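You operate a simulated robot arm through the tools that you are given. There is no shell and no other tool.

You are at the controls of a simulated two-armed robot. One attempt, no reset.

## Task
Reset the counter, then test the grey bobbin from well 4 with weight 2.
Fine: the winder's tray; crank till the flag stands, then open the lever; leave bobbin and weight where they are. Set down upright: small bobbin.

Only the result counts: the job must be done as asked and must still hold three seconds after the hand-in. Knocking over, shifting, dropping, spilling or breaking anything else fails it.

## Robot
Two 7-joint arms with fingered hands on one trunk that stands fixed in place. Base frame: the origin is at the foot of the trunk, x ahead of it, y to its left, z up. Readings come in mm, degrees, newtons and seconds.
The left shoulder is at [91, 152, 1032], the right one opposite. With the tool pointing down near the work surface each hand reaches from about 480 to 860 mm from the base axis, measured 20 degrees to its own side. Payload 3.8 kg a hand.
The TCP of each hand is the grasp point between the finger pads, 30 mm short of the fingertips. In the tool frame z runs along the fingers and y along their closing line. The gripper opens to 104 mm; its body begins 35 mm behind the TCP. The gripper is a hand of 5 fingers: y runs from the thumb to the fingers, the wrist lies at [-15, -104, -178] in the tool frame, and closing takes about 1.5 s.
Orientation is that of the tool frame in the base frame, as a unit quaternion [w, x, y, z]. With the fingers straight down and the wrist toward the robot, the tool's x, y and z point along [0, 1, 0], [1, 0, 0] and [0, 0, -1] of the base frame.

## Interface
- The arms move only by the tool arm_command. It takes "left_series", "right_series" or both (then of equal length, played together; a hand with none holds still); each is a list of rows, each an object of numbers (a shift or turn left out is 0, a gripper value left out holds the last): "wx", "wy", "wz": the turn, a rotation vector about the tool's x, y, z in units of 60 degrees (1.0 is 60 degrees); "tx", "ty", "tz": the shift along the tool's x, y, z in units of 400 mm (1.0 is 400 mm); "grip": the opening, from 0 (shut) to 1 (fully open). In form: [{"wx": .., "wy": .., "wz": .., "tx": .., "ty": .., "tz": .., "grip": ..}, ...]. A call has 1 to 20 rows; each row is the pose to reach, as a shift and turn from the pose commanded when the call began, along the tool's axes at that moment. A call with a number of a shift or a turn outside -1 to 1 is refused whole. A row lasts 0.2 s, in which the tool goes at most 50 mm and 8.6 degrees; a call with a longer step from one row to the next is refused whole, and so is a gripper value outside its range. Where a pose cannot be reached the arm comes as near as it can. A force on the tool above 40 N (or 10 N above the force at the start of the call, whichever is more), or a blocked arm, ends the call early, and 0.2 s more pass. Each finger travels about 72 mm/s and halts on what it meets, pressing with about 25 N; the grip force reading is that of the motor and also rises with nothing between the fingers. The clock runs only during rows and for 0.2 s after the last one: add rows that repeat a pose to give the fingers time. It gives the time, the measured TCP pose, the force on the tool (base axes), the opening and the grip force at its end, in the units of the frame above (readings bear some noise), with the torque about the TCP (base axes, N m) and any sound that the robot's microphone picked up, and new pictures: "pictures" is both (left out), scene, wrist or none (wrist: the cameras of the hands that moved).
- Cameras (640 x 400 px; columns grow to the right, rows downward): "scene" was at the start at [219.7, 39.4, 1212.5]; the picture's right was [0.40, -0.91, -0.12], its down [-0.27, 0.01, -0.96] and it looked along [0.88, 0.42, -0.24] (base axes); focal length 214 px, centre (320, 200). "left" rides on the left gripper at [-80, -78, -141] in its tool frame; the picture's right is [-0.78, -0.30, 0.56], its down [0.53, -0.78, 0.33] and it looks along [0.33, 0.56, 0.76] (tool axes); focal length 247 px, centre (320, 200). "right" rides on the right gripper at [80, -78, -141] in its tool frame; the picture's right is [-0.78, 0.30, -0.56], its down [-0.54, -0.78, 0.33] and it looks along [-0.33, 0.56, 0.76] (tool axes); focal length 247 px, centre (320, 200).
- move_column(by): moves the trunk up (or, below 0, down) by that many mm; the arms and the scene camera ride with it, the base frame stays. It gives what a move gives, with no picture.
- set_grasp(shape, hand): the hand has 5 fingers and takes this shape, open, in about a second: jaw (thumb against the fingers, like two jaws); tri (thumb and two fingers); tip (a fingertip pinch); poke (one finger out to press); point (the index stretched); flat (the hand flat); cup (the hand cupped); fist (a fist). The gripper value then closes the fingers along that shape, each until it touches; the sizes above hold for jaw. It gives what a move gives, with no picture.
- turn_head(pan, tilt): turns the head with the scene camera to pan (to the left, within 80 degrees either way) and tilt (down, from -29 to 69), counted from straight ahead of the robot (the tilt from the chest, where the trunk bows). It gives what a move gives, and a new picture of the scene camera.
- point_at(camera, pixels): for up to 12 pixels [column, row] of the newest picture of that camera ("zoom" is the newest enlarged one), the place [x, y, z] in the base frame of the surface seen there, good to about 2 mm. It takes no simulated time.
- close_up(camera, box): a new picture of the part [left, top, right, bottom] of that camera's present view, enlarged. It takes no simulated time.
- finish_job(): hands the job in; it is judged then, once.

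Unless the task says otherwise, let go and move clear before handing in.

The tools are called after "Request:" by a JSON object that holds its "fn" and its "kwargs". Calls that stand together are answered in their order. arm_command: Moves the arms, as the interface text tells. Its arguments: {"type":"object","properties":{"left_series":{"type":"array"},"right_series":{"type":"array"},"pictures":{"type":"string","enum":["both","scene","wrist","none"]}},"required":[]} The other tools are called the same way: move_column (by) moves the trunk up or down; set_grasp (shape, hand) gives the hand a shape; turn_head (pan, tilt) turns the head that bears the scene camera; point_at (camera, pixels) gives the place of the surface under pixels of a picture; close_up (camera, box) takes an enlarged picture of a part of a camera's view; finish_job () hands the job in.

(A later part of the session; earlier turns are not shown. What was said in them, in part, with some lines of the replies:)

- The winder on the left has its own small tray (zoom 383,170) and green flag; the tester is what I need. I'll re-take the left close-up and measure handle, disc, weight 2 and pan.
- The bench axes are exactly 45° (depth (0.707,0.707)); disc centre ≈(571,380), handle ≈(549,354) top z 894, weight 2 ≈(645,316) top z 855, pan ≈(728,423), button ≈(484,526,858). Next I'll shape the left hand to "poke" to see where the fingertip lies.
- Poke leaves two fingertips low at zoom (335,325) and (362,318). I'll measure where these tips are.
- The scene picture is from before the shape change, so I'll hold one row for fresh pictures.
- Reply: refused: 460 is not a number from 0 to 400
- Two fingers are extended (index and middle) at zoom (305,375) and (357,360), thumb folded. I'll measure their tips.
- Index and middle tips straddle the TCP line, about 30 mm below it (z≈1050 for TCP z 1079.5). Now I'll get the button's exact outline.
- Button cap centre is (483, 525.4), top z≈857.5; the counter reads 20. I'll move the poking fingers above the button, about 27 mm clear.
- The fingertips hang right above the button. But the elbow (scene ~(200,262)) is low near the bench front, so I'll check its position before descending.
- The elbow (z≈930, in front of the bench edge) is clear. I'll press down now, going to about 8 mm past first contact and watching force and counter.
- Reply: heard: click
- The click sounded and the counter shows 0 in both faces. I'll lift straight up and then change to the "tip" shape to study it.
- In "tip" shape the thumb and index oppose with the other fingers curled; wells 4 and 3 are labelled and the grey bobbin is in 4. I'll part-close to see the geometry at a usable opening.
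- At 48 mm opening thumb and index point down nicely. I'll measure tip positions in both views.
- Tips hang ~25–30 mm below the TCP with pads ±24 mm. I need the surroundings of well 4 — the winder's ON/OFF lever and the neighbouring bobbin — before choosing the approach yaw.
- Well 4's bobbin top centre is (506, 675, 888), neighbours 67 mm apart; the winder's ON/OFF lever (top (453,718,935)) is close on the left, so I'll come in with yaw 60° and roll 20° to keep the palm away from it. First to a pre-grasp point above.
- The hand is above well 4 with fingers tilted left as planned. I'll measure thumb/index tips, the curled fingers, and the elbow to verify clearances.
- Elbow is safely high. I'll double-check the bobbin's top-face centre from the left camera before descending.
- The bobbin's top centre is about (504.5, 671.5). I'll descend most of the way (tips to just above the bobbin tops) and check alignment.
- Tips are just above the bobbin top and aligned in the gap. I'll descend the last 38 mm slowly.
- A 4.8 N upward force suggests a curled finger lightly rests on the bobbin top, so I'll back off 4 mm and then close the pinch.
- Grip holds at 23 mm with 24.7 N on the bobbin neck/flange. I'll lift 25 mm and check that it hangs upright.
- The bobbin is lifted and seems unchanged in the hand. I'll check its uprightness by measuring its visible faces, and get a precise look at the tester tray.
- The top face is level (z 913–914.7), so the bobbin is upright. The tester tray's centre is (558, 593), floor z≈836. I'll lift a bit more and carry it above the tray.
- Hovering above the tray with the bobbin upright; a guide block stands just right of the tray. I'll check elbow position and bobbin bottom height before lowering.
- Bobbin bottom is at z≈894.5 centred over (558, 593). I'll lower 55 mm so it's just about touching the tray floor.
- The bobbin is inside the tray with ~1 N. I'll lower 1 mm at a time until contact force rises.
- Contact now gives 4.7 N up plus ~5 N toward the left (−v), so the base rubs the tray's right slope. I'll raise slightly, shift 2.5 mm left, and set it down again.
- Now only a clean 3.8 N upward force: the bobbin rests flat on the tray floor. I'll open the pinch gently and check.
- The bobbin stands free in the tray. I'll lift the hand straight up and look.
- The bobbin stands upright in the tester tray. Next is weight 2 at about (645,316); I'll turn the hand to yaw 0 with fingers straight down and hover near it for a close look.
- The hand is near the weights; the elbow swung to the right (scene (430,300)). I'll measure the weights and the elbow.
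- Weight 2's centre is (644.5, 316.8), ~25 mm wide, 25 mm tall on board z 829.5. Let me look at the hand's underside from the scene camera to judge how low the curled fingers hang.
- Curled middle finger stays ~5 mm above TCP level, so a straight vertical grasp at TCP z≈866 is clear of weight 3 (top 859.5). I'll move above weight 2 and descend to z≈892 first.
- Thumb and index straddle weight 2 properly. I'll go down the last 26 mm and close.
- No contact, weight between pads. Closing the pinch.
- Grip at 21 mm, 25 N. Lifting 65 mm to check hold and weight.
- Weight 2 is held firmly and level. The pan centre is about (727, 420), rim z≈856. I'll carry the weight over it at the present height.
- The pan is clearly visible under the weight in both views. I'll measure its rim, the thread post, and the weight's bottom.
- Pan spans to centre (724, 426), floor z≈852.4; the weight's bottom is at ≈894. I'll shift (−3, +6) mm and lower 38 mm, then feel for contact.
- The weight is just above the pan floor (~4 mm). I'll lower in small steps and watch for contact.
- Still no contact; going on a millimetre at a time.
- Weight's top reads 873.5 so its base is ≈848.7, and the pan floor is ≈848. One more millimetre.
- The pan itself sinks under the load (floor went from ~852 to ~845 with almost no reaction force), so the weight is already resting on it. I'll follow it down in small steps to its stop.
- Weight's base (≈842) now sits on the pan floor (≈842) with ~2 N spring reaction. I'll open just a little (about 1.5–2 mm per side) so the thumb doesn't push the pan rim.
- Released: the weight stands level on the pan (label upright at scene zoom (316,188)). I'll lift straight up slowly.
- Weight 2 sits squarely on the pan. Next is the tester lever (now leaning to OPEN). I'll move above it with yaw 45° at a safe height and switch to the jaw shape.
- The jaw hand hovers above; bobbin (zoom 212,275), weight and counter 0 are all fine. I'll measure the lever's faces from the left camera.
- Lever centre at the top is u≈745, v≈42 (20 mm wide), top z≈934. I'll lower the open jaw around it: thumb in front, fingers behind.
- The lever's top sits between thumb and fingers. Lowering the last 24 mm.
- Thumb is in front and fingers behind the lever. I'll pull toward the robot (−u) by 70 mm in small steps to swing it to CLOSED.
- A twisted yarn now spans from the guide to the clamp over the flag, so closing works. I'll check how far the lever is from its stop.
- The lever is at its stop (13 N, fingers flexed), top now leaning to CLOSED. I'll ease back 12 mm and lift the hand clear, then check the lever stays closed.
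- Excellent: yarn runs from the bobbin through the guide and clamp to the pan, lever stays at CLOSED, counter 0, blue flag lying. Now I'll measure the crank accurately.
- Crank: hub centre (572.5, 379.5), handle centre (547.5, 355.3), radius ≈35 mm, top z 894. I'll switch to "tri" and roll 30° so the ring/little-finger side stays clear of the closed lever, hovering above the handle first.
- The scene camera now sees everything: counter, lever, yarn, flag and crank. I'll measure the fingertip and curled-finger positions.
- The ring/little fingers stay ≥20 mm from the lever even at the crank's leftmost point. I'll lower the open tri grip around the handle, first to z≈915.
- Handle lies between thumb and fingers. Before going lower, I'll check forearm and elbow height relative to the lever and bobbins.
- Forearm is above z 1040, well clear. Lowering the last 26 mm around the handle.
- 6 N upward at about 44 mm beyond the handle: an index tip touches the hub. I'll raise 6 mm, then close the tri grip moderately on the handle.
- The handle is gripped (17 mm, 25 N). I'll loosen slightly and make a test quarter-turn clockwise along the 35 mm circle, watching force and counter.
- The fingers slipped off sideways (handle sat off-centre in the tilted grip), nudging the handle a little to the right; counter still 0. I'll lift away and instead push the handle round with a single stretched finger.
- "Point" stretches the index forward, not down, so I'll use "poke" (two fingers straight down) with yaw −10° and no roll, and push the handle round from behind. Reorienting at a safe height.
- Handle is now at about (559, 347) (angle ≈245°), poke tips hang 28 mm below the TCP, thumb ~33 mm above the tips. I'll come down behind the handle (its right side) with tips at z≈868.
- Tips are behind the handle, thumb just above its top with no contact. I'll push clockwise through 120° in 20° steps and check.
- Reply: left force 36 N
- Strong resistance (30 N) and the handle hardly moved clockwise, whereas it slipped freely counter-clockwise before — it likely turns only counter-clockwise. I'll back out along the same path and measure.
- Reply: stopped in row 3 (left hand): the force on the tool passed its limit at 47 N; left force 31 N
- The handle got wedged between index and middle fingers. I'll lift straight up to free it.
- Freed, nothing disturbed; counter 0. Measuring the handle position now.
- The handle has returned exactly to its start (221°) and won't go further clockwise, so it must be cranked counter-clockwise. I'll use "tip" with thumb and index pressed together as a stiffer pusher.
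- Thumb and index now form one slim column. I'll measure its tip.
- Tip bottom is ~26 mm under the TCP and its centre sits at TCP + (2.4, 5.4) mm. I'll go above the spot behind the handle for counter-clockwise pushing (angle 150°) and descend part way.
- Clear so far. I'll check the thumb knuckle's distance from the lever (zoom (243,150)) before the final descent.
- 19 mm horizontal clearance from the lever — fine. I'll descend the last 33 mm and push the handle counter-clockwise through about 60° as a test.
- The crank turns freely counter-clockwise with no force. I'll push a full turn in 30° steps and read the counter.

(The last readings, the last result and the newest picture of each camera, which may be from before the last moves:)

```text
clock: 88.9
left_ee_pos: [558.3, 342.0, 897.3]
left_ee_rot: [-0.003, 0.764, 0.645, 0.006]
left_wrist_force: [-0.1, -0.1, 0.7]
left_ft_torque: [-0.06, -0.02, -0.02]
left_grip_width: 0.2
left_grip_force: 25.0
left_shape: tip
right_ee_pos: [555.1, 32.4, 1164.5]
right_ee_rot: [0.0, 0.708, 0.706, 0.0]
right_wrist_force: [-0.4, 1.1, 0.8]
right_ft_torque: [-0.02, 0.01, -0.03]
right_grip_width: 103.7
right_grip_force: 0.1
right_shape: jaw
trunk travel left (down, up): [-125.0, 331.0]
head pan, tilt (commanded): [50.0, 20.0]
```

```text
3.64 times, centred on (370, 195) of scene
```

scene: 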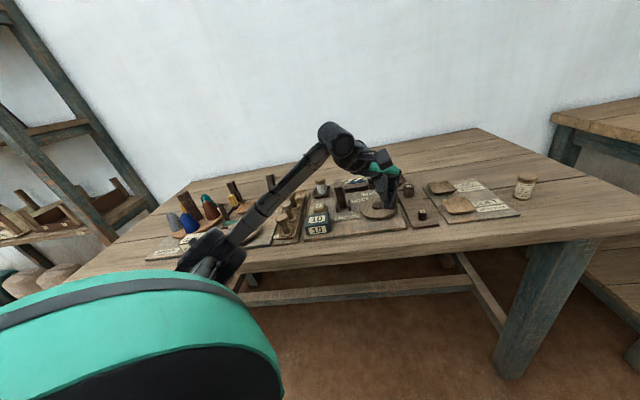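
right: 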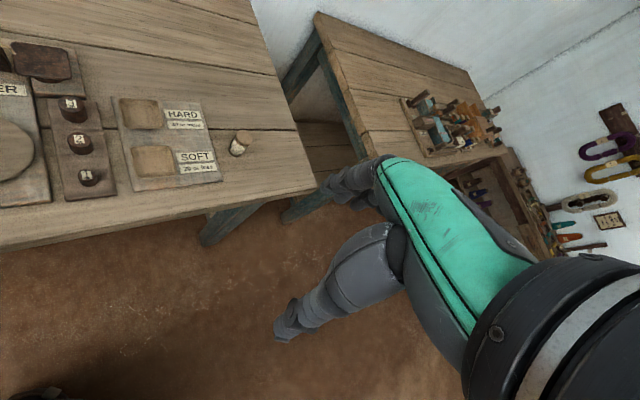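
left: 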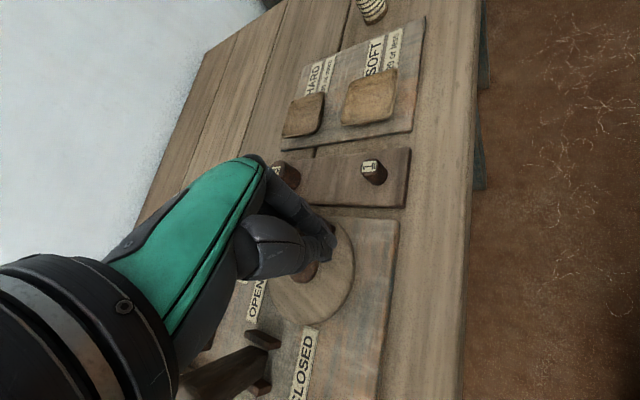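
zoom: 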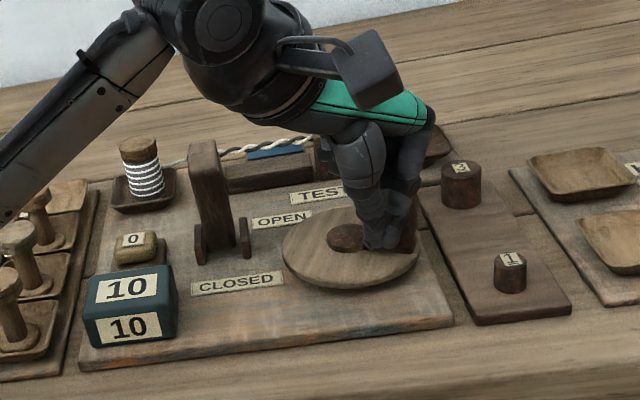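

The counter reads 10 after one turn and the yarn's twist is loosening; the flag still lies. I'll continue in half turns, checking the flag each time.

Request:
{"fn": "arm_command", "kwargs": {"left_series": [{"tx": 0.004, "ty": 0.0451}, {"tx": 0.0299, "ty": 0.0822}, {"tx": 0.071, "ty": 0.1014}, {"tx": 0.1161, "ty": 0.0974}, {"tx": 0.1532, "ty": 0.0714}, {"tx": 0.1723, "ty": 0.0304}, {"tx": 0.1723, "ty": 0.0304}], "pictures": "both"}}

Request:
{"fn": "close_up", "kwargs": {"camera": "scene", "box": [310, 140, 430, 250]}}

```text
clock: 90.5
left_ee_pos: [582.8, 408.3, 896.4]
left_ee_rot: [-0.002, 0.765, 0.644, 0.006]
left_wrist_force: [-0.8, 0.2, 0.0]
left_ft_torque: [0.04, -0.01, 0.0]
left_grip_width: 0.0
left_grip_force: 25.5
left_shape: tip
right_ee_pos: [555.9, 32.9, 1163.5]
right_ee_rot: [-0.001, 0.708, 0.706, -0.001]
right_wrist_force: [-0.8, -0.6, -0.4]
right_ft_torque: [0.02, 0.0, 0.01]
right_grip_width: 103.7
right_grip_force: 0.0
right_shape: jaw
trunk travel left (down, up): [-125.0, 331.0]
head pan, tilt (commanded): [50.0, 20.0]
```

scene: 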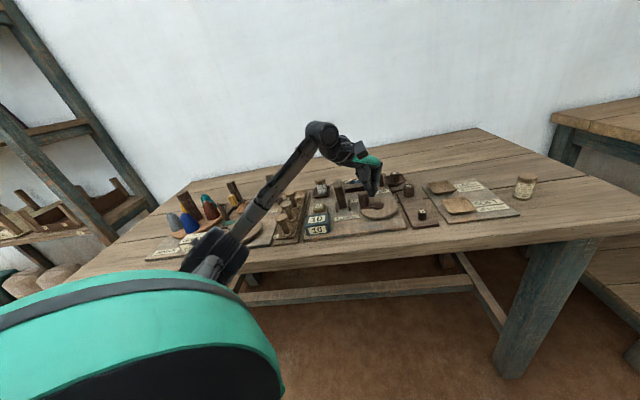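
left: 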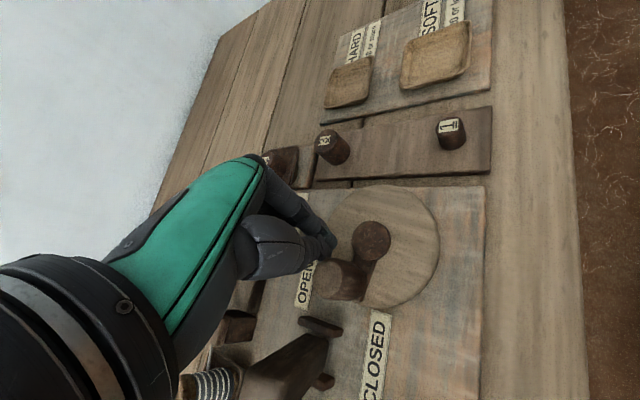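

```text
3.64 times, centred on (370, 195) of scene
```

zoom: 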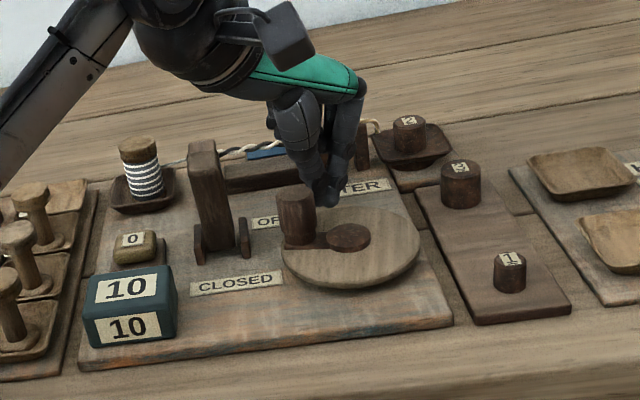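

Still 10 (it counts in tens per full turn); the flag still lies. Next half turn.

Request:
{"fn": "arm_command", "kwargs": {"left_series": [{"tx": -0.0039, "ty": -0.0451}, {"tx": -0.0299, "ty": -0.0822}, {"tx": -0.0709, "ty": -0.1014}, {"tx": -0.116, "ty": -0.0974}, {"tx": -0.1531, "ty": -0.0715}, {"tx": -0.1723, "ty": -0.0304}, {"tx": -0.1723, "ty": -0.0304}], "pictures": "both"}}

Request:
{"fn": "close_up", "kwargs": {"camera": "scene", "box": [310, 140, 430, 250]}}

```text
clock: 92.1
left_ee_pos: [557.9, 340.8, 896.6]
left_ee_rot: [-0.003, 0.764, 0.645, 0.006]
left_wrist_force: [0.6, 0.5, -0.7]
left_ft_torque: [0.01, 0.03, -0.01]
left_grip_width: 0.0
left_grip_force: 24.8
left_shape: tip
right_ee_pos: [555.3, 31.8, 1164.3]
right_ee_rot: [0.0, 0.708, 0.707, 0.0]
right_wrist_force: [-0.2, 0.1, 0.5]
right_ft_torque: [0.0, 0.01, -0.01]
right_grip_width: 103.6
right_grip_force: 0.0
right_shape: jaw
trunk travel left (down, up): [-125.0, 331.0]
head pan, tilt (commanded): [50.0, 20.0]
```

scene: 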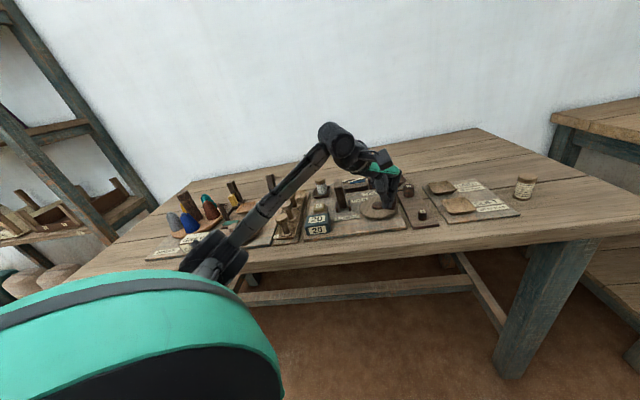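
left: 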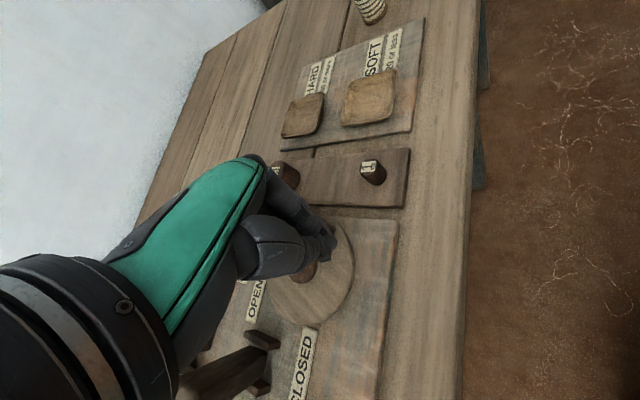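

```text
3.64 times, centred on (370, 195) of scene
```

zoom: 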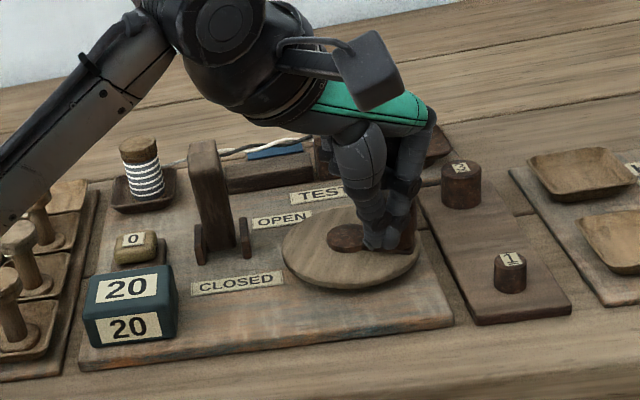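

Counter 20, yarn nearly untwisted, flag (zoom (275,152)) still flat. Continuing another half turn and checking.

Request:
{"fn": "arm_command", "kwargs": {"left_series": [{"tx": 0.004, "ty": 0.0451}, {"tx": 0.0299, "ty": 0.0822}, {"tx": 0.071, "ty": 0.1014}, {"tx": 0.1161, "ty": 0.0974}, {"tx": 0.1532, "ty": 0.0714}, {"tx": 0.1723, "ty": 0.0304}, {"tx": 0.1723, "ty": 0.0304}], "pictures": "both"}}

Request:
{"fn": "close_up", "kwargs": {"camera": "scene", "box": [310, 140, 430, 250]}}

```text
clock: 93.7
left_ee_pos: [582.7, 408.2, 897.4]
left_ee_rot: [-0.002, 0.765, 0.645, 0.006]
left_wrist_force: [-0.5, -0.2, -0.8]
left_ft_torque: [-0.02, 0.0, -0.01]
left_grip_width: 0.2
left_grip_force: 25.1
left_shape: tip
right_ee_pos: [556.3, 32.2, 1163.5]
right_ee_rot: [-0.001, 0.707, 0.707, -0.001]
right_wrist_force: [0.6, 0.3, -0.6]
right_ft_torque: [0.0, 0.03, 0.01]
right_grip_width: 103.9
right_grip_force: 0.1
right_shape: jaw
trunk travel left (down, up): [-125.0, 331.0]
head pan, tilt (commanded): [50.0, 20.0]
```

scene: 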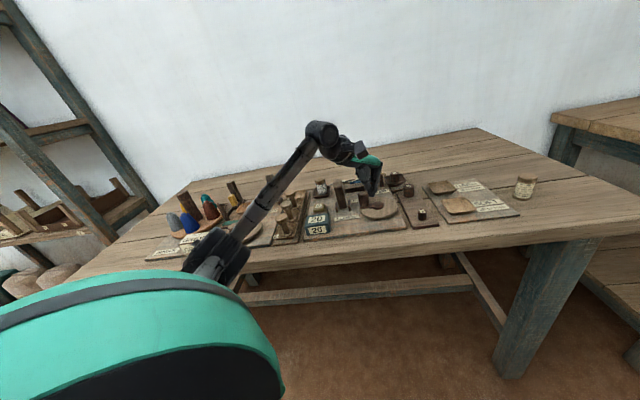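
left: 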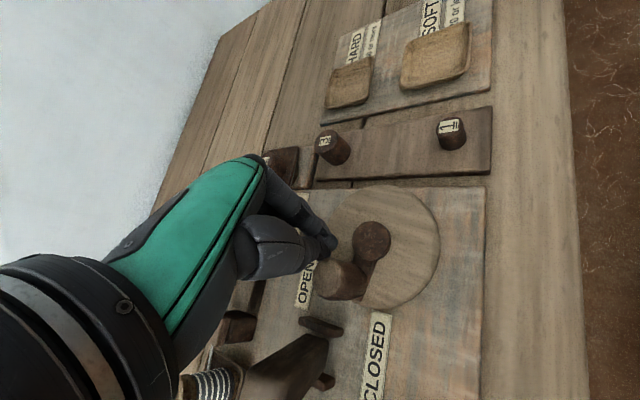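

```text
3.64 times, centred on (370, 195) of scene
```

zoom: 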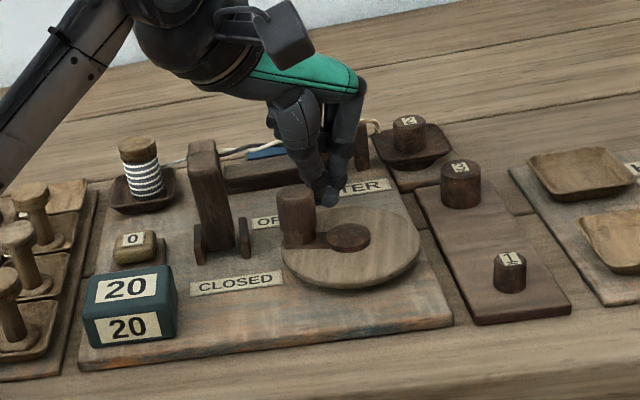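

Flag still flat at 20½. Next half turn should complete the third turn.

Request:
{"fn": "arm_command", "kwargs": {"left_series": [{"tx": -0.0039, "ty": -0.0451}, {"tx": -0.0299, "ty": -0.0822}, {"tx": -0.0709, "ty": -0.1014}, {"tx": -0.116, "ty": -0.0974}, {"tx": -0.1531, "ty": -0.0715}, {"tx": -0.1531, "ty": -0.0715}], "pictures": "both"}}

Request:
{"fn": "close_up", "kwargs": {"camera": "scene", "box": [310, 140, 430, 250]}}

```text
clock: 95.1
left_ee_pos: [543.0, 353.1, 895.9]
left_ee_rot: [-0.002, 0.764, 0.646, 0.005]
left_wrist_force: [0.2, 0.3, -0.5]
left_ft_torque: [0.05, -0.01, -0.01]
left_grip_width: 0.0
left_grip_force: 25.1
left_shape: tip
right_ee_pos: [556.0, 33.4, 1164.4]
right_ee_rot: [-0.001, 0.708, 0.707, 0.0]
right_wrist_force: [0.5, 0.0, 0.8]
right_ft_torque: [0.0, 0.01, 0.01]
right_grip_width: 103.7
right_grip_force: 0.1
right_shape: jaw
trunk travel left (down, up): [-125.0, 331.0]
head pan, tilt (commanded): [50.0, 20.0]
```

scene: 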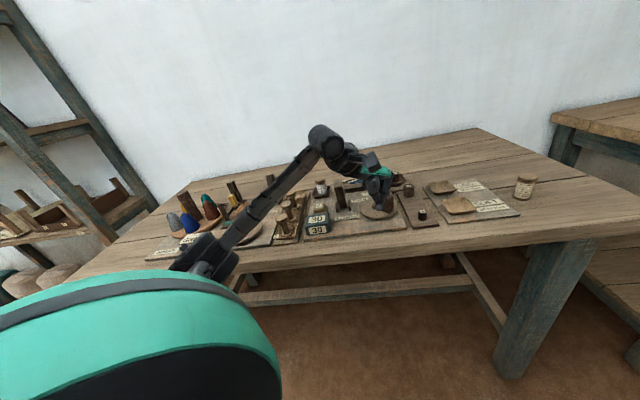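
left: 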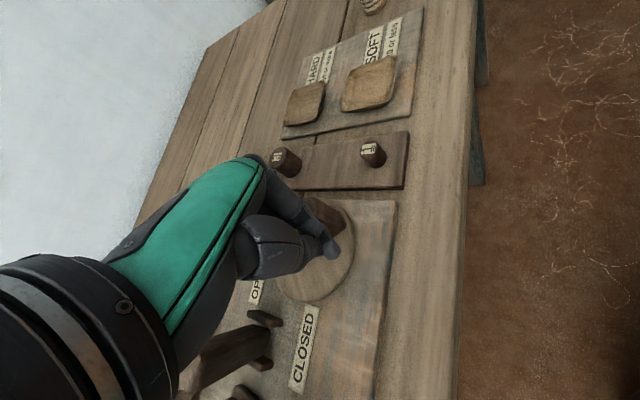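

```text
3.64 times, centred on (370, 195) of scene
```

zoom: 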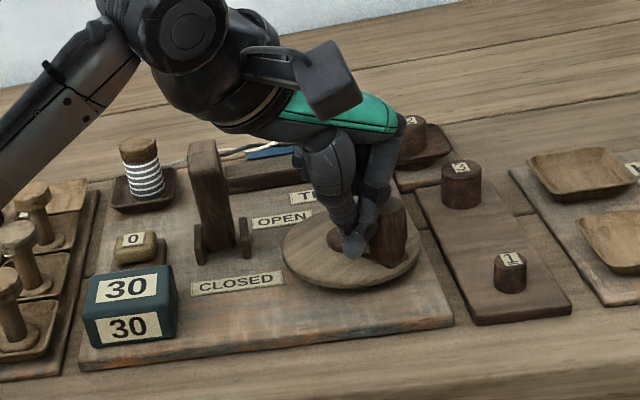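

Counter reads 30. I need a close look at the flag.

Request:
{"fn": "close_up", "kwargs": {"camera": "scene", "box": [330, 160, 400, 205]}}

```text
8.89 times, centred on (365, 182) of scene
```

zoom: 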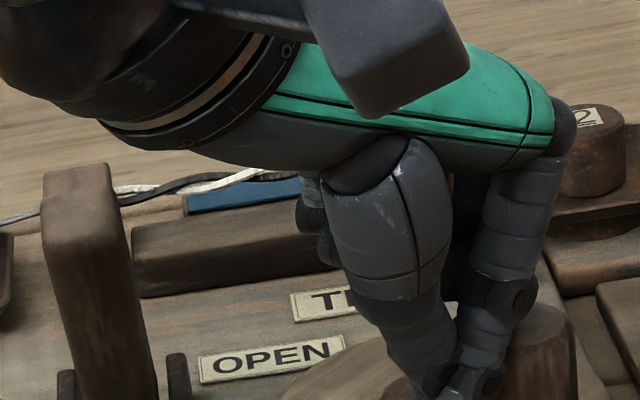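

The flag still lies flat and the yarn still has a bit of twist. Continuing: half of the fourth turn.

Request:
{"fn": "arm_command", "kwargs": {"left_series": [{"tx": -0.0192, "ty": 0.0411}, {"tx": -0.0152, "ty": 0.0862}, {"tx": 0.0108, "ty": 0.1233}, {"tx": 0.0518, "ty": 0.1424}, {"tx": 0.097, "ty": 0.1385}, {"tx": 0.1341, "ty": 0.1125}, {"tx": 0.1532, "ty": 0.0714}, {"tx": 0.1532, "ty": 0.0714}], "pictures": "scene"}}

Request:
{"fn": "close_up", "kwargs": {"camera": "scene", "box": [310, 150, 430, 240]}}

```text
clock: 95.8
left_ee_pos: [573.8, 353.0, 899.0]
left_ee_rot: [-0.009, 0.761, 0.648, 0.007]
left_wrist_force: [-37.6, 30.6, 12.4]
left_ft_torque: [0.06, 0.43, -0.21]
left_grip_width: 0.1
left_grip_force: 25.0
left_shape: tip
right_ee_pos: [549.8, 34.6, 1168.4]
right_ee_rot: [0.003, 0.708, 0.706, 0.0]
right_wrist_force: [0.1, -0.1, -0.9]
right_ft_torque: [0.0, 0.01, -0.02]
right_grip_width: 103.6
right_grip_force: 0.1
right_shape: jaw
trunk travel left (down, up): [-125.0, 331.0]
head pan, tilt (commanded): [50.0, 20.0]
stopped in row 3 (left hand): the force on the tool passed its limit at 49 N (the readings are from after the stop); the commanded pose is now the measured one
```

scene: 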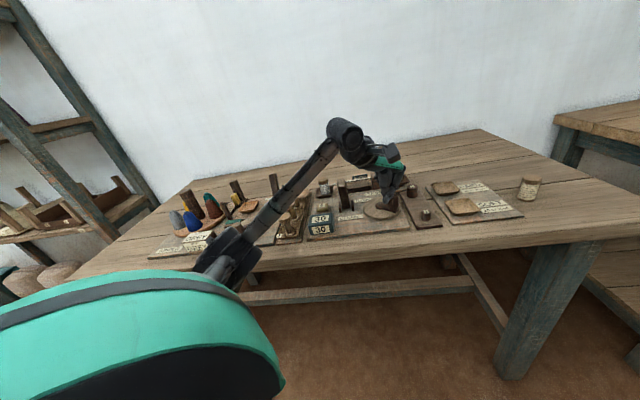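

```text
4.44 times, centred on (370, 195) of scene
```

zoom: 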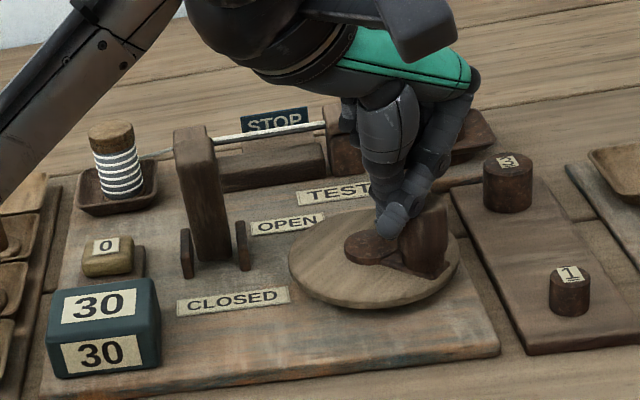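

The flag stands — "STOP" is up behind the yarn — and the crank has locked, with the counter at 30. I'll ease the finger back off the handle and lift away.

Request:
{"fn": "arm_command", "kwargs": {"left_series": [{"tx": 0.0074, "ty": -0.0132}, {"tx": 0.0147, "ty": -0.0264}, {"tx": 0.0147, "ty": -0.0264, "tz": -0.05}, {"tx": 0.0147, "ty": -0.0264, "tz": -0.15}, {"tx": 0.0147, "ty": -0.0264, "tz": -0.25}, {"tx": 0.0147, "ty": -0.0264, "tz": -0.3}], "pictures": "both"}}

Request:
{"fn": "close_up", "kwargs": {"camera": "scene", "box": [300, 150, 420, 250]}}

```text
clock: 97.2
left_ee_pos: [571.7, 348.1, 1016.2]
left_ee_rot: [-0.01, 0.765, 0.644, 0.004]
left_wrist_force: [0.2, 0.7, 0.2]
left_ft_torque: [0.02, 0.01, -0.01]
left_grip_width: 0.0
left_grip_force: 25.4
left_shape: tip
right_ee_pos: [556.3, 29.2, 1164.2]
right_ee_rot: [0.001, 0.709, 0.705, 0.0]
right_wrist_force: [-0.4, -0.7, -0.1]
right_ft_torque: [0.01, -0.01, -0.02]
right_grip_width: 103.4
right_grip_force: 0.0
right_shape: jaw
trunk travel left (down, up): [-125.0, 331.0]
head pan, tilt (commanded): [50.0, 20.0]
```

scene: 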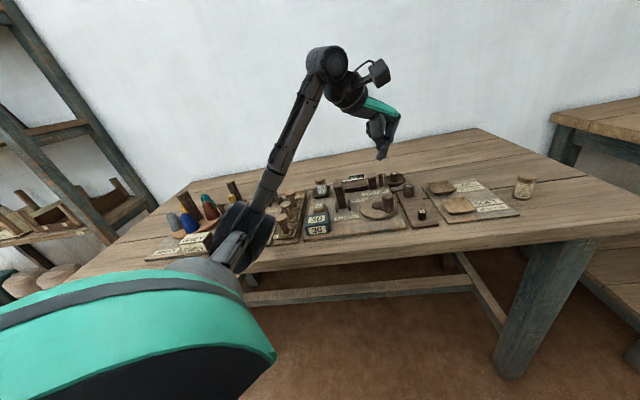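
left: 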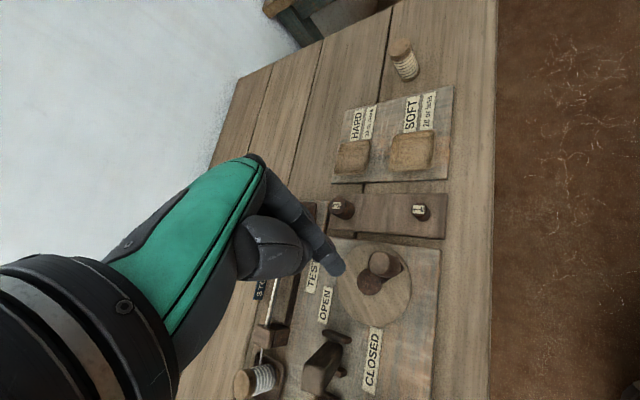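

```text
4.00 times, centred on (360, 200) of scene
```

zoom: 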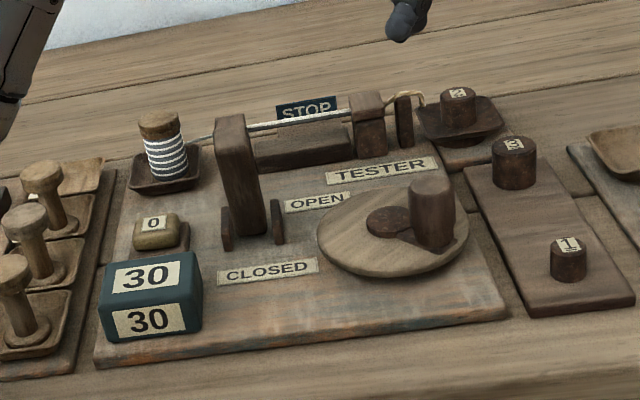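

"STOP" flag stands, counter 30 (30 or more), everything else in place. Now I'll open the lever: come in front of it with the closed finger column, yaw 45°, first at a safe height.

Request:
{"fn": "arm_command", "kwargs": {"left_series": [{"wz": -0.131, "tx": 0.0178, "ty": -0.0357}, {"wz": -0.262, "tx": 0.0357, "ty": -0.0713}, {"wz": -0.393, "tx": 0.0535, "ty": -0.107}, {"wz": -0.524, "tx": 0.0713, "ty": -0.1427}, {"wz": -0.655, "tx": 0.0891, "ty": -0.1784}, {"wz": -0.786, "tx": 0.107, "ty": -0.214}, {"wz": -0.917, "tx": 0.1248, "ty": -0.2497}, {"wz": -0.917, "tx": 0.1248, "ty": -0.2497}], "pictures": "both"}}

Request:
{"fn": "close_up", "kwargs": {"camera": "scene", "box": [290, 120, 410, 240]}}

Request:
{"fn": "close_up", "kwargs": {"camera": "left", "box": [240, 120, 480, 320]}}

```text
clock: 99.0
left_ee_pos: [481.5, 414.7, 1017.1]
left_ee_rot: [-0.005, 0.378, 0.926, 0.008]
left_wrist_force: [-0.3, 0.6, -0.3]
left_ft_torque: [-0.01, 0.02, -0.01]
left_grip_width: 0.3
left_grip_force: 25.2
left_shape: tip
right_ee_pos: [557.0, 31.0, 1164.4]
right_ee_rot: [-0.001, 0.708, 0.706, 0.0]
right_wrist_force: [0.2, 0.4, -0.6]
right_ft_torque: [0.01, -0.05, 0.01]
right_grip_width: 103.6
right_grip_force: 0.1
right_shape: jaw
trunk travel left (down, up): [-125.0, 331.0]
head pan, tilt (commanded): [50.0, 20.0]
```

scene: 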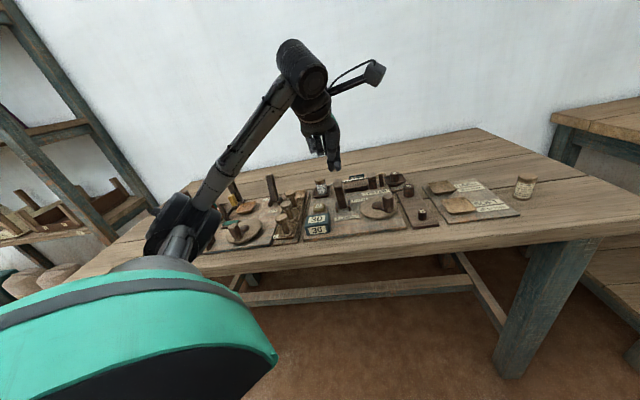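
left: 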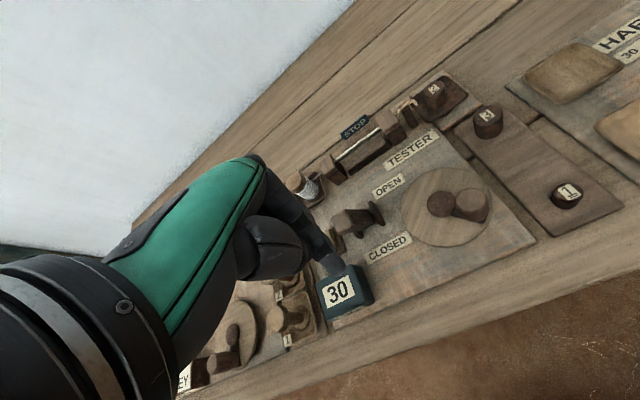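

```text
3.33 times, centred on (350, 180) of scene
```

zoom: 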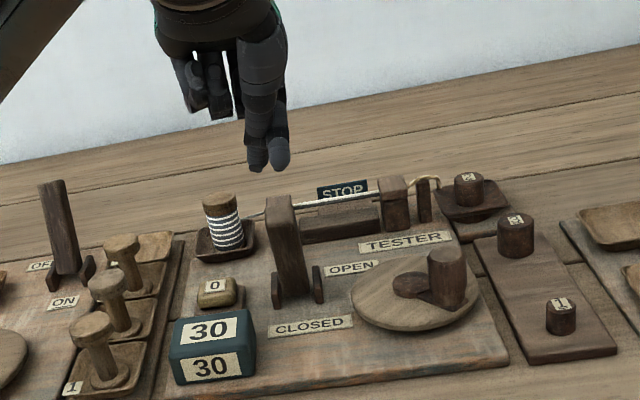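

```text
2.00 times, centred on (360, 220) of left
```

zoom: 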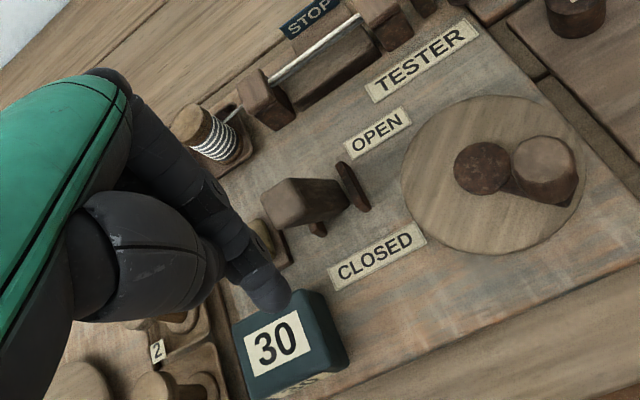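

The tips hang in front of the closed lever. I'll measure the two tips and lever top now to set the push line.

Request:
{"fn": "close_up", "kwargs": {"camera": "scene", "box": [310, 130, 370, 200]}}

Request:
{"fn": "point_at", "kwargs": {"camera": "left", "pixels": [[334, 268], [328, 258], [340, 270], [320, 250], [330, 272], [338, 218], [345, 222], [333, 213], [350, 235], [328, 222]]}}

```text
5.71 times, centred on (340, 165) of scene
```

zoom: 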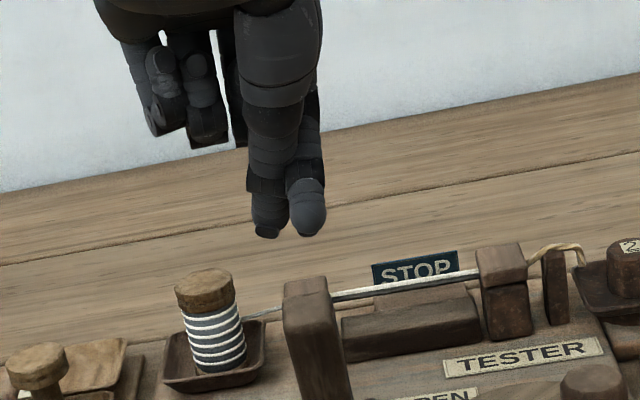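

```text
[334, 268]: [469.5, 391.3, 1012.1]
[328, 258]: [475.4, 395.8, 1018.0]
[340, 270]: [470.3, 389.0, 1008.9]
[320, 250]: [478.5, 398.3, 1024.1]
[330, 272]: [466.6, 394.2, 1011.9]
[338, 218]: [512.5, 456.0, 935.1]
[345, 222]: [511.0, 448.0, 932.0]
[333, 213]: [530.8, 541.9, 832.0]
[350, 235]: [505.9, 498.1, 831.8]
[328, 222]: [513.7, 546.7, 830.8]
```

The thumb got displaced by the hard stop (its tip is off the index). I'll reopen and re-close the tip shape to reset the column.

Request:
{"fn": "set_grasp", "kwargs": {"hand": "left", "shape": "tip"}}

Request:
{"fn": "arm_command", "kwargs": {"left_series": [{"grip": 0.6}, {"grip": 0.4}, {"grip": 0.2}, {"grip": 0.0}, {"grip": 0.0}, {"grip": 0.0}, {"grip": 0.0}, {"grip": 0.0}, {"grip": 0.0}], "pictures": "both"}}

Request:
{"fn": "close_up", "kwargs": {"camera": "scene", "box": [310, 130, 370, 200]}}

Request:
{"fn": "close_up", "kwargs": {"camera": "left", "box": [240, 150, 440, 320]}}

```text
clock: 99.9
left_ee_pos: [480.6, 414.9, 1017.9]
left_ee_rot: [-0.005, 0.379, 0.925, 0.008]
left_wrist_force: [0.0, 0.4, 0.0]
left_ft_torque: [0.0, 0.01, -0.02]
left_grip_width: 103.6
left_grip_force: 0.0
left_shape: tip
right_ee_pos: [555.4, 29.7, 1163.6]
right_ee_rot: [0.001, 0.709, 0.705, 0.0]
right_wrist_force: [-0.7, 0.5, 0.2]
right_ft_torque: [0.0, -0.01, 0.0]
right_grip_width: 103.5
right_grip_force: 0.1
right_shape: jaw
trunk travel left (down, up): [-125.0, 331.0]
head pan, tilt (commanded): [50.0, 20.0]
```

```text
clock: 101.9
left_ee_pos: [481.3, 415.5, 1018.2]
left_ee_rot: [-0.005, 0.38, 0.925, 0.008]
left_wrist_force: [-0.2, 0.1, -1.1]
left_ft_torque: [0.0, -0.01, 0.03]
left_grip_width: 0.0
left_grip_force: 25.0
left_shape: tip
right_ee_pos: [557.4, 30.8, 1164.9]
right_ee_rot: [-0.001, 0.709, 0.705, 0.0]
right_wrist_force: [-1.1, -0.3, 1.1]
right_ft_torque: [-0.03, 0.0, -0.02]
right_grip_width: 103.8
right_grip_force: 0.0
right_shape: jaw
trunk travel left (down, up): [-125.0, 331.0]
head pan, tilt (commanded): [50.0, 20.0]
```

scene: 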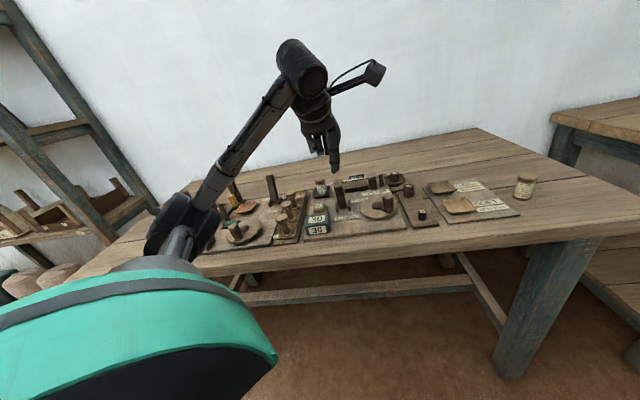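
left: 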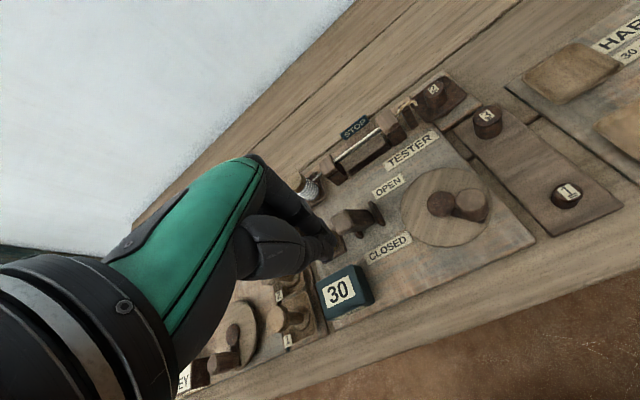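

```text
5.71 times, centred on (340, 165) of scene
```

zoom: 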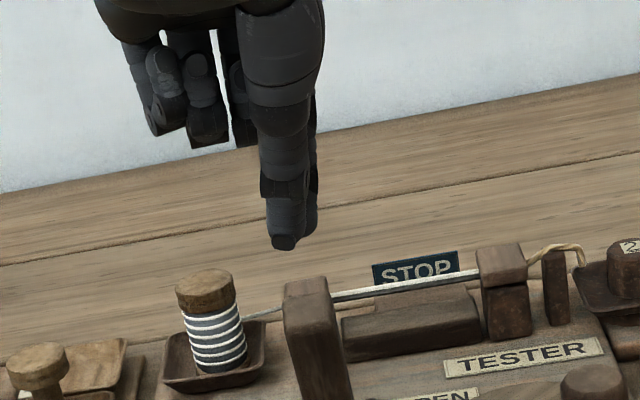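

```text
2.35 times, centred on (340, 235) of left
```

zoom: 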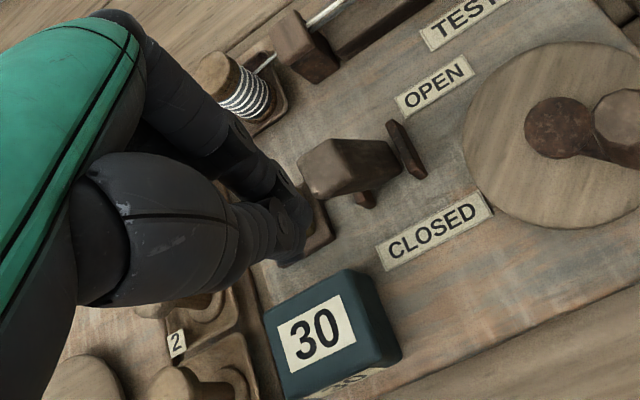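

The column is neat again. I'll descend in front of the lever to TCP z≈943 (tips ≈917).

Request:
{"fn": "arm_command", "kwargs": {"left_series": [{"tz": 0.06}, {"tz": 0.12}, {"tz": 0.165}, {"tz": 0.1875}, {"tz": 0.1875}], "pictures": "both"}}

Request:
{"fn": "close_up", "kwargs": {"camera": "scene", "box": [300, 140, 390, 220]}}

Request:
{"fn": "close_up", "kwargs": {"camera": "left", "box": [240, 150, 440, 320]}}

```text
clock: 103.1
left_ee_pos: [480.9, 416.8, 942.5]
left_ee_rot: [-0.005, 0.379, 0.925, 0.008]
left_wrist_force: [-0.2, 1.1, -0.2]
left_ft_torque: [-0.04, -0.02, 0.0]
left_grip_width: 0.0
left_grip_force: 25.3
left_shape: tip
right_ee_pos: [556.8, 30.2, 1165.2]
right_ee_rot: [0.0, 0.709, 0.705, 0.0]
right_wrist_force: [-0.2, 0.4, 0.1]
right_ft_torque: [-0.02, -0.01, -0.01]
right_grip_width: 103.7
right_grip_force: 0.0
right_shape: jaw
trunk travel left (down, up): [-125.0, 331.0]
head pan, tilt (commanded): [50.0, 20.0]
```

scene: 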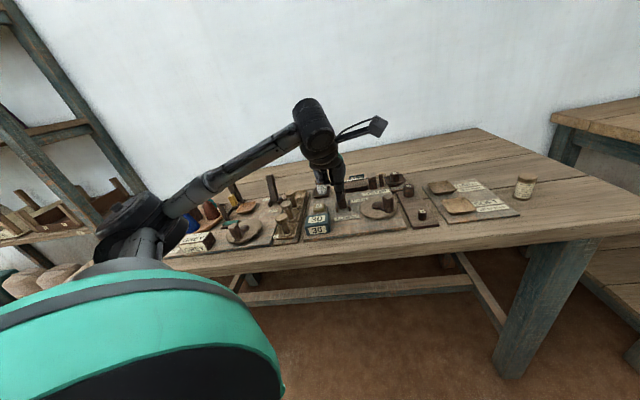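
left: 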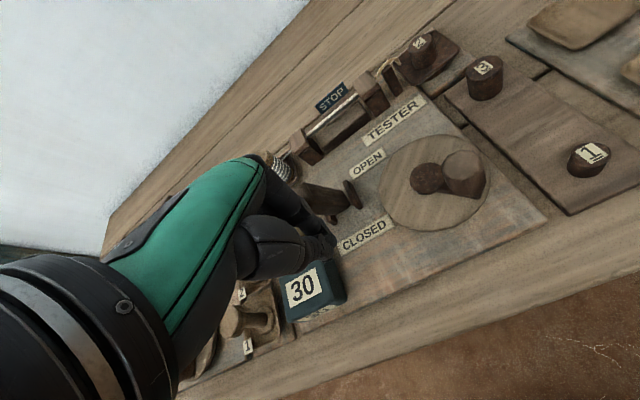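

```text
5.00 times, centred on (345, 180) of scene
```

zoom: 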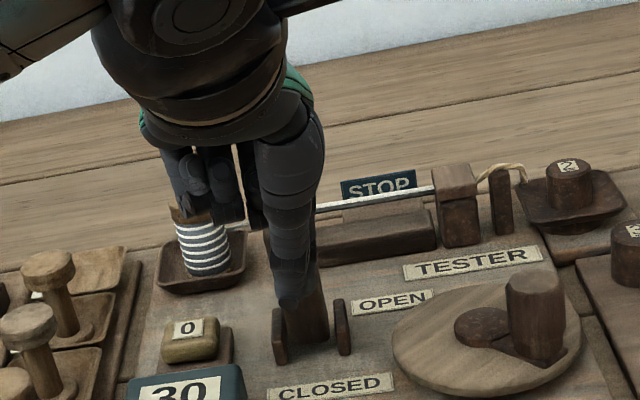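

```text
2.35 times, centred on (340, 235) of left
```

zoom: 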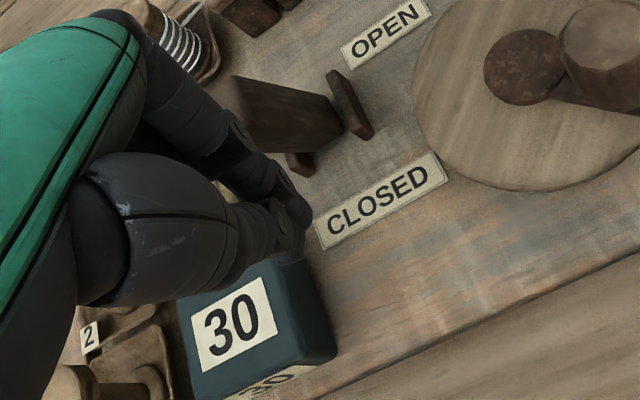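

Positioned in front of the lever. I'll check the elbow (scene (130,215)) against the winder before pushing.

Request:
{"fn": "point_at", "kwargs": {"camera": "scene", "pixels": [[130, 215], [155, 225], [180, 205], [230, 175], [120, 240], [170, 215], [250, 175], [195, 240]]}}

```text
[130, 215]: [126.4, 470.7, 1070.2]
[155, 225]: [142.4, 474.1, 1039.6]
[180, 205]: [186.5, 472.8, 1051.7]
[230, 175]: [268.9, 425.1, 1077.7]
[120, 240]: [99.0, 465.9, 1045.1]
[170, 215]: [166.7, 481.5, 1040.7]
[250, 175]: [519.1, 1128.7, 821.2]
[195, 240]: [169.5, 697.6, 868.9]
```

Elbow is high and clear. Pushing the lever away (+u) in small steps.

Request:
{"fn": "arm_command", "kwargs": {"left_series": [{"ty": 0.02}, {"ty": 0.04}, {"ty": 0.06}, {"ty": 0.08}, {"ty": 0.1}, {"ty": 0.12}, {"ty": 0.14}, {"ty": 0.16}, {"ty": 0.18}, {"ty": 0.195}, {"ty": 0.195}], "pictures": "both"}}

Request:
{"fn": "close_up", "kwargs": {"camera": "scene", "box": [300, 140, 390, 220]}}

Request:
{"fn": "close_up", "kwargs": {"camera": "left", "box": [240, 120, 480, 320]}}

```text
clock: 105.5
left_ee_pos: [535.9, 472.0, 942.9]
left_ee_rot: [-0.006, 0.379, 0.925, 0.008]
left_wrist_force: [0.3, 0.7, -0.6]
left_ft_torque: [-0.04, 0.0, 0.0]
left_grip_width: 0.0
left_grip_force: 25.0
left_shape: tip
right_ee_pos: [556.0, 29.5, 1164.9]
right_ee_rot: [-0.001, 0.709, 0.705, 0.0]
right_wrist_force: [-0.3, 0.8, -0.1]
right_ft_torque: [0.0, 0.01, 0.0]
right_grip_width: 104.1
right_grip_force: 0.1
right_shape: jaw
trunk travel left (down, up): [-125.0, 331.0]
head pan, tilt (commanded): [50.0, 20.0]
```

scene: 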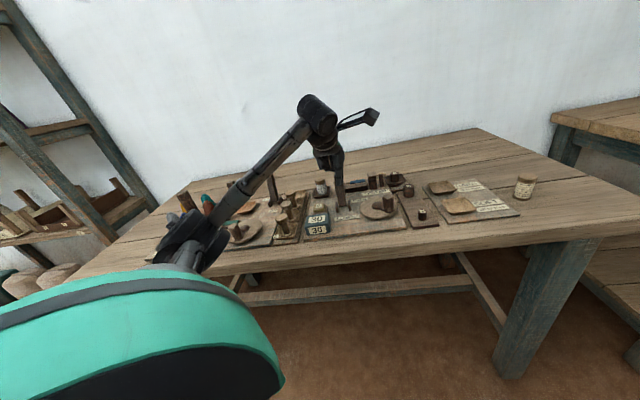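
left: 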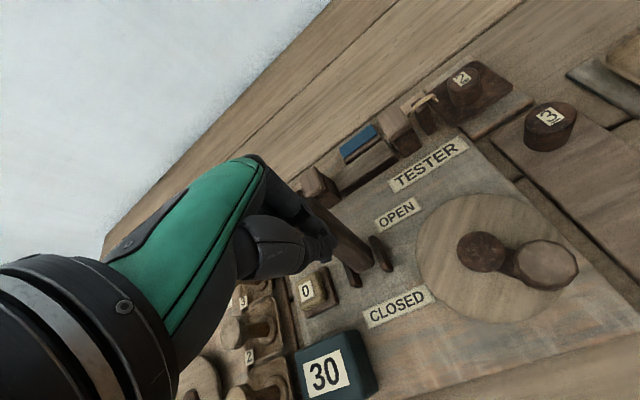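

```text
5.00 times, centred on (345, 180) of scene
```

zoom: 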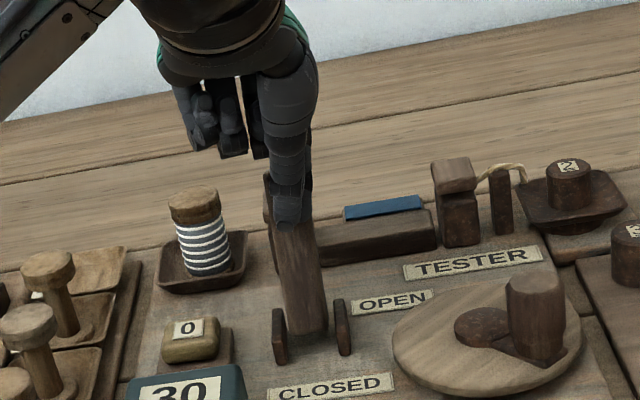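

```text
2.00 times, centred on (360, 220) of left
```

zoom: 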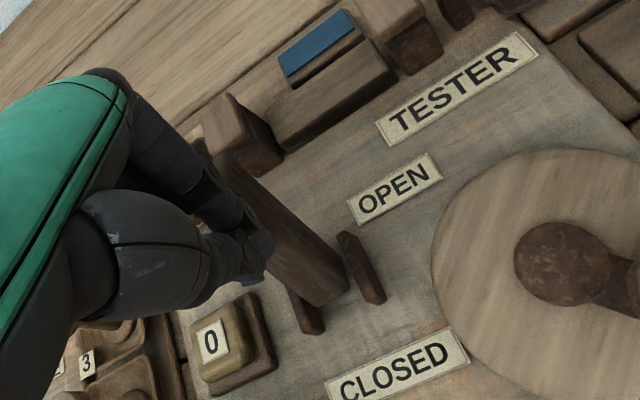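

The lever is over to OPEN; the yarn released and the flag dropped, with the counter holding 30. I'll nudge a few mm more to be sure it's on its stop.

Request:
{"fn": "arm_command", "kwargs": {"left_series": [{"ty": 0.008}, {"ty": 0.016}, {"ty": 0.024}, {"ty": 0.024}], "pictures": "wrist"}}

```text
clock: 106.5
left_ee_pos: [543.1, 477.5, 944.7]
left_ee_rot: [-0.005, 0.379, 0.925, 0.009]
left_wrist_force: [-1.3, -2.4, 0.6]
left_ft_torque: [-0.04, 0.04, -0.01]
left_grip_width: 0.2
left_grip_force: 25.2
left_shape: tip
right_ee_pos: [556.5, 30.0, 1165.7]
right_ee_rot: [0.0, 0.709, 0.705, 0.0]
right_wrist_force: [-0.1, -0.8, 0.0]
right_ft_torque: [0.0, -0.02, -0.02]
right_grip_width: 103.6
right_grip_force: 0.1
right_shape: jaw
trunk travel left (down, up): [-125.0, 331.0]
head pan, tilt (commanded): [50.0, 20.0]
```

left: 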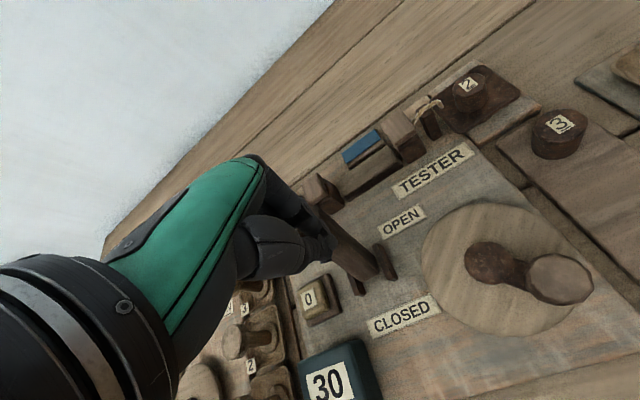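

Slight 2.7 N resistance; a little further to confirm the stop.

Request:
{"fn": "arm_command", "kwargs": {"left_series": [{"ty": 0.008}, {"ty": 0.015}, {"ty": 0.015}], "pictures": "none"}}

```text
clock: 107.3
left_ee_pos: [544.7, 480.9, 944.4]
left_ee_rot: [-0.005, 0.38, 0.925, 0.009]
left_wrist_force: [-9.0, -7.7, 0.4]
left_ft_torque: [-0.18, 0.17, 0.08]
left_grip_width: 0.0
left_grip_force: 25.5
left_shape: tip
right_ee_pos: [554.9, 29.3, 1165.9]
right_ee_rot: [-0.001, 0.709, 0.705, 0.001]
right_wrist_force: [0.5, 0.1, 0.9]
right_ft_torque: [-0.02, -0.03, 0.0]
right_grip_width: 103.9
right_grip_force: 0.1
right_shape: jaw
trunk travel left (down, up): [-125.0, 331.0]
head pan, tilt (commanded): [50.0, 20.0]
```

12 N — it is firmly on the OPEN stop. I'll back off, lift, and look over the whole tester.

Request:
{"fn": "arm_command", "kwargs": {"left_series": [{"ty": -0.03}, {"ty": -0.07}, {"ty": -0.07, "tz": -0.08}, {"ty": -0.07, "tz": -0.18}, {"ty": -0.07, "tz": -0.28}, {"ty": -0.07, "tz": -0.38}, {"ty": -0.15, "tz": -0.42}, {"ty": -0.25, "tz": -0.42}, {"ty": -0.35, "tz": -0.42}], "pictures": "both"}}

Request:
{"fn": "close_up", "kwargs": {"camera": "scene", "box": [270, 150, 430, 250]}}

Request:
{"fn": "close_up", "kwargs": {"camera": "scene", "box": [130, 150, 310, 270]}}

```text
clock: 109.3
left_ee_pos: [448.5, 379.6, 1108.8]
left_ee_rot: [-0.005, 0.38, 0.925, 0.007]
left_wrist_force: [-0.1, 0.6, -0.7]
left_ft_torque: [0.03, -0.04, -0.03]
left_grip_width: 0.1
left_grip_force: 25.4
left_shape: tip
right_ee_pos: [555.7, 29.4, 1165.6]
right_ee_rot: [0.001, 0.709, 0.705, 0.0]
right_wrist_force: [0.3, -0.5, -0.4]
right_ft_torque: [0.03, 0.0, 0.0]
right_grip_width: 103.6
right_grip_force: 0.0
right_shape: jaw
trunk travel left (down, up): [-125.0, 331.0]
head pan, tilt (commanded): [50.0, 20.0]
```

scene: 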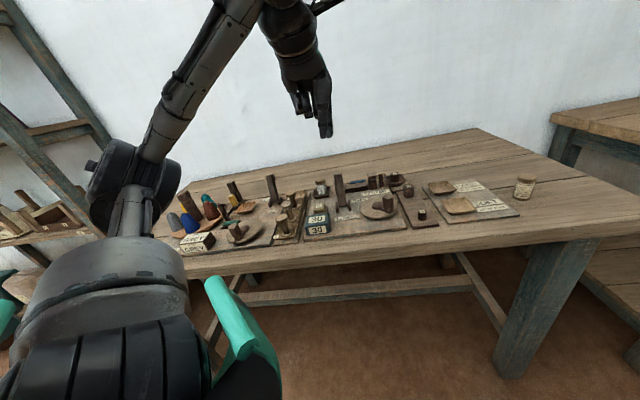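
left: 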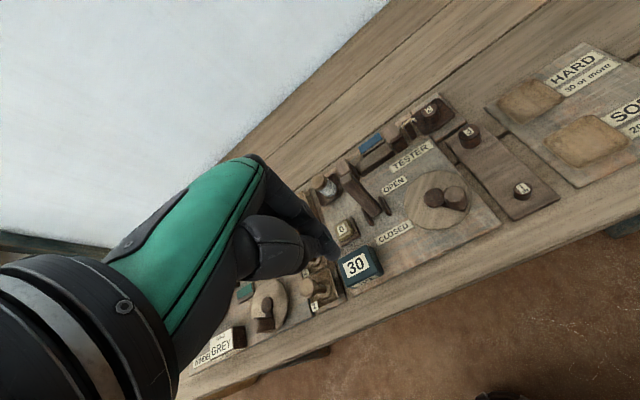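

```text
4.00 times, centred on (350, 200) of scene
```

zoom: 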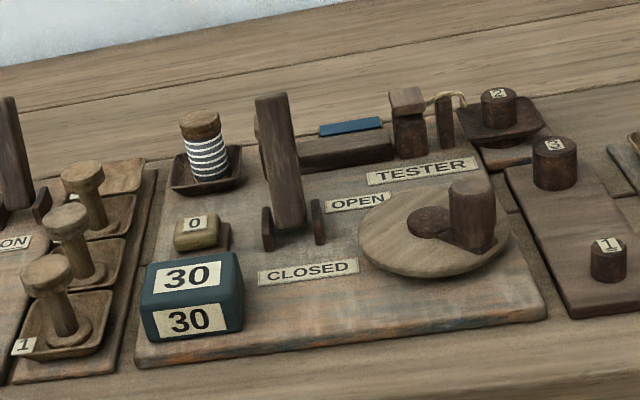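

```text
3.33 times, centred on (220, 210) of scene
```

zoom: 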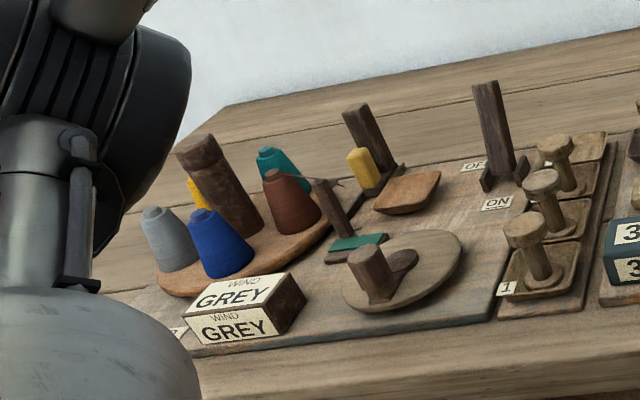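

Final state: the grey bobbin stands upright in the tester tray, weight 2 is on the pan, the lever is on OPEN and the counter reads 30. Everything else is where it was, and both hands are clear. I'm handing in.

Request:
{"fn": "finish_job", "kwargs": {}}

```text
The job is handed in.
```

The test is finished and handed in: the flag stood with the counter at 30, which is HARD by the label on the bench (30 or more).

- **Counter:** I reset it to 0 first. It read 30 when the crank locked, and it still read 30 after the lever was opened.
- **Bobbin and weight:** The grey bobbin from well 4 stands upright in the tester's tray and weight 2 is on the pan. I left both there.
- **Lever:** I closed it for the test and opened it again once the flag stood. The flag dropped when the lever opened.
- **Cranking:** The crank only turns counter-clockwise. My first tries were the wrong way: the grip slipped once, and the handle then jammed between two fingers until I lifted clear. Neither try moved the counter or shifted anything I could see.

The winder's tray is for a bobbin that tests fine, and your note said to leave bobbin and weight where they are. So I did not move the bobbin to any tray.
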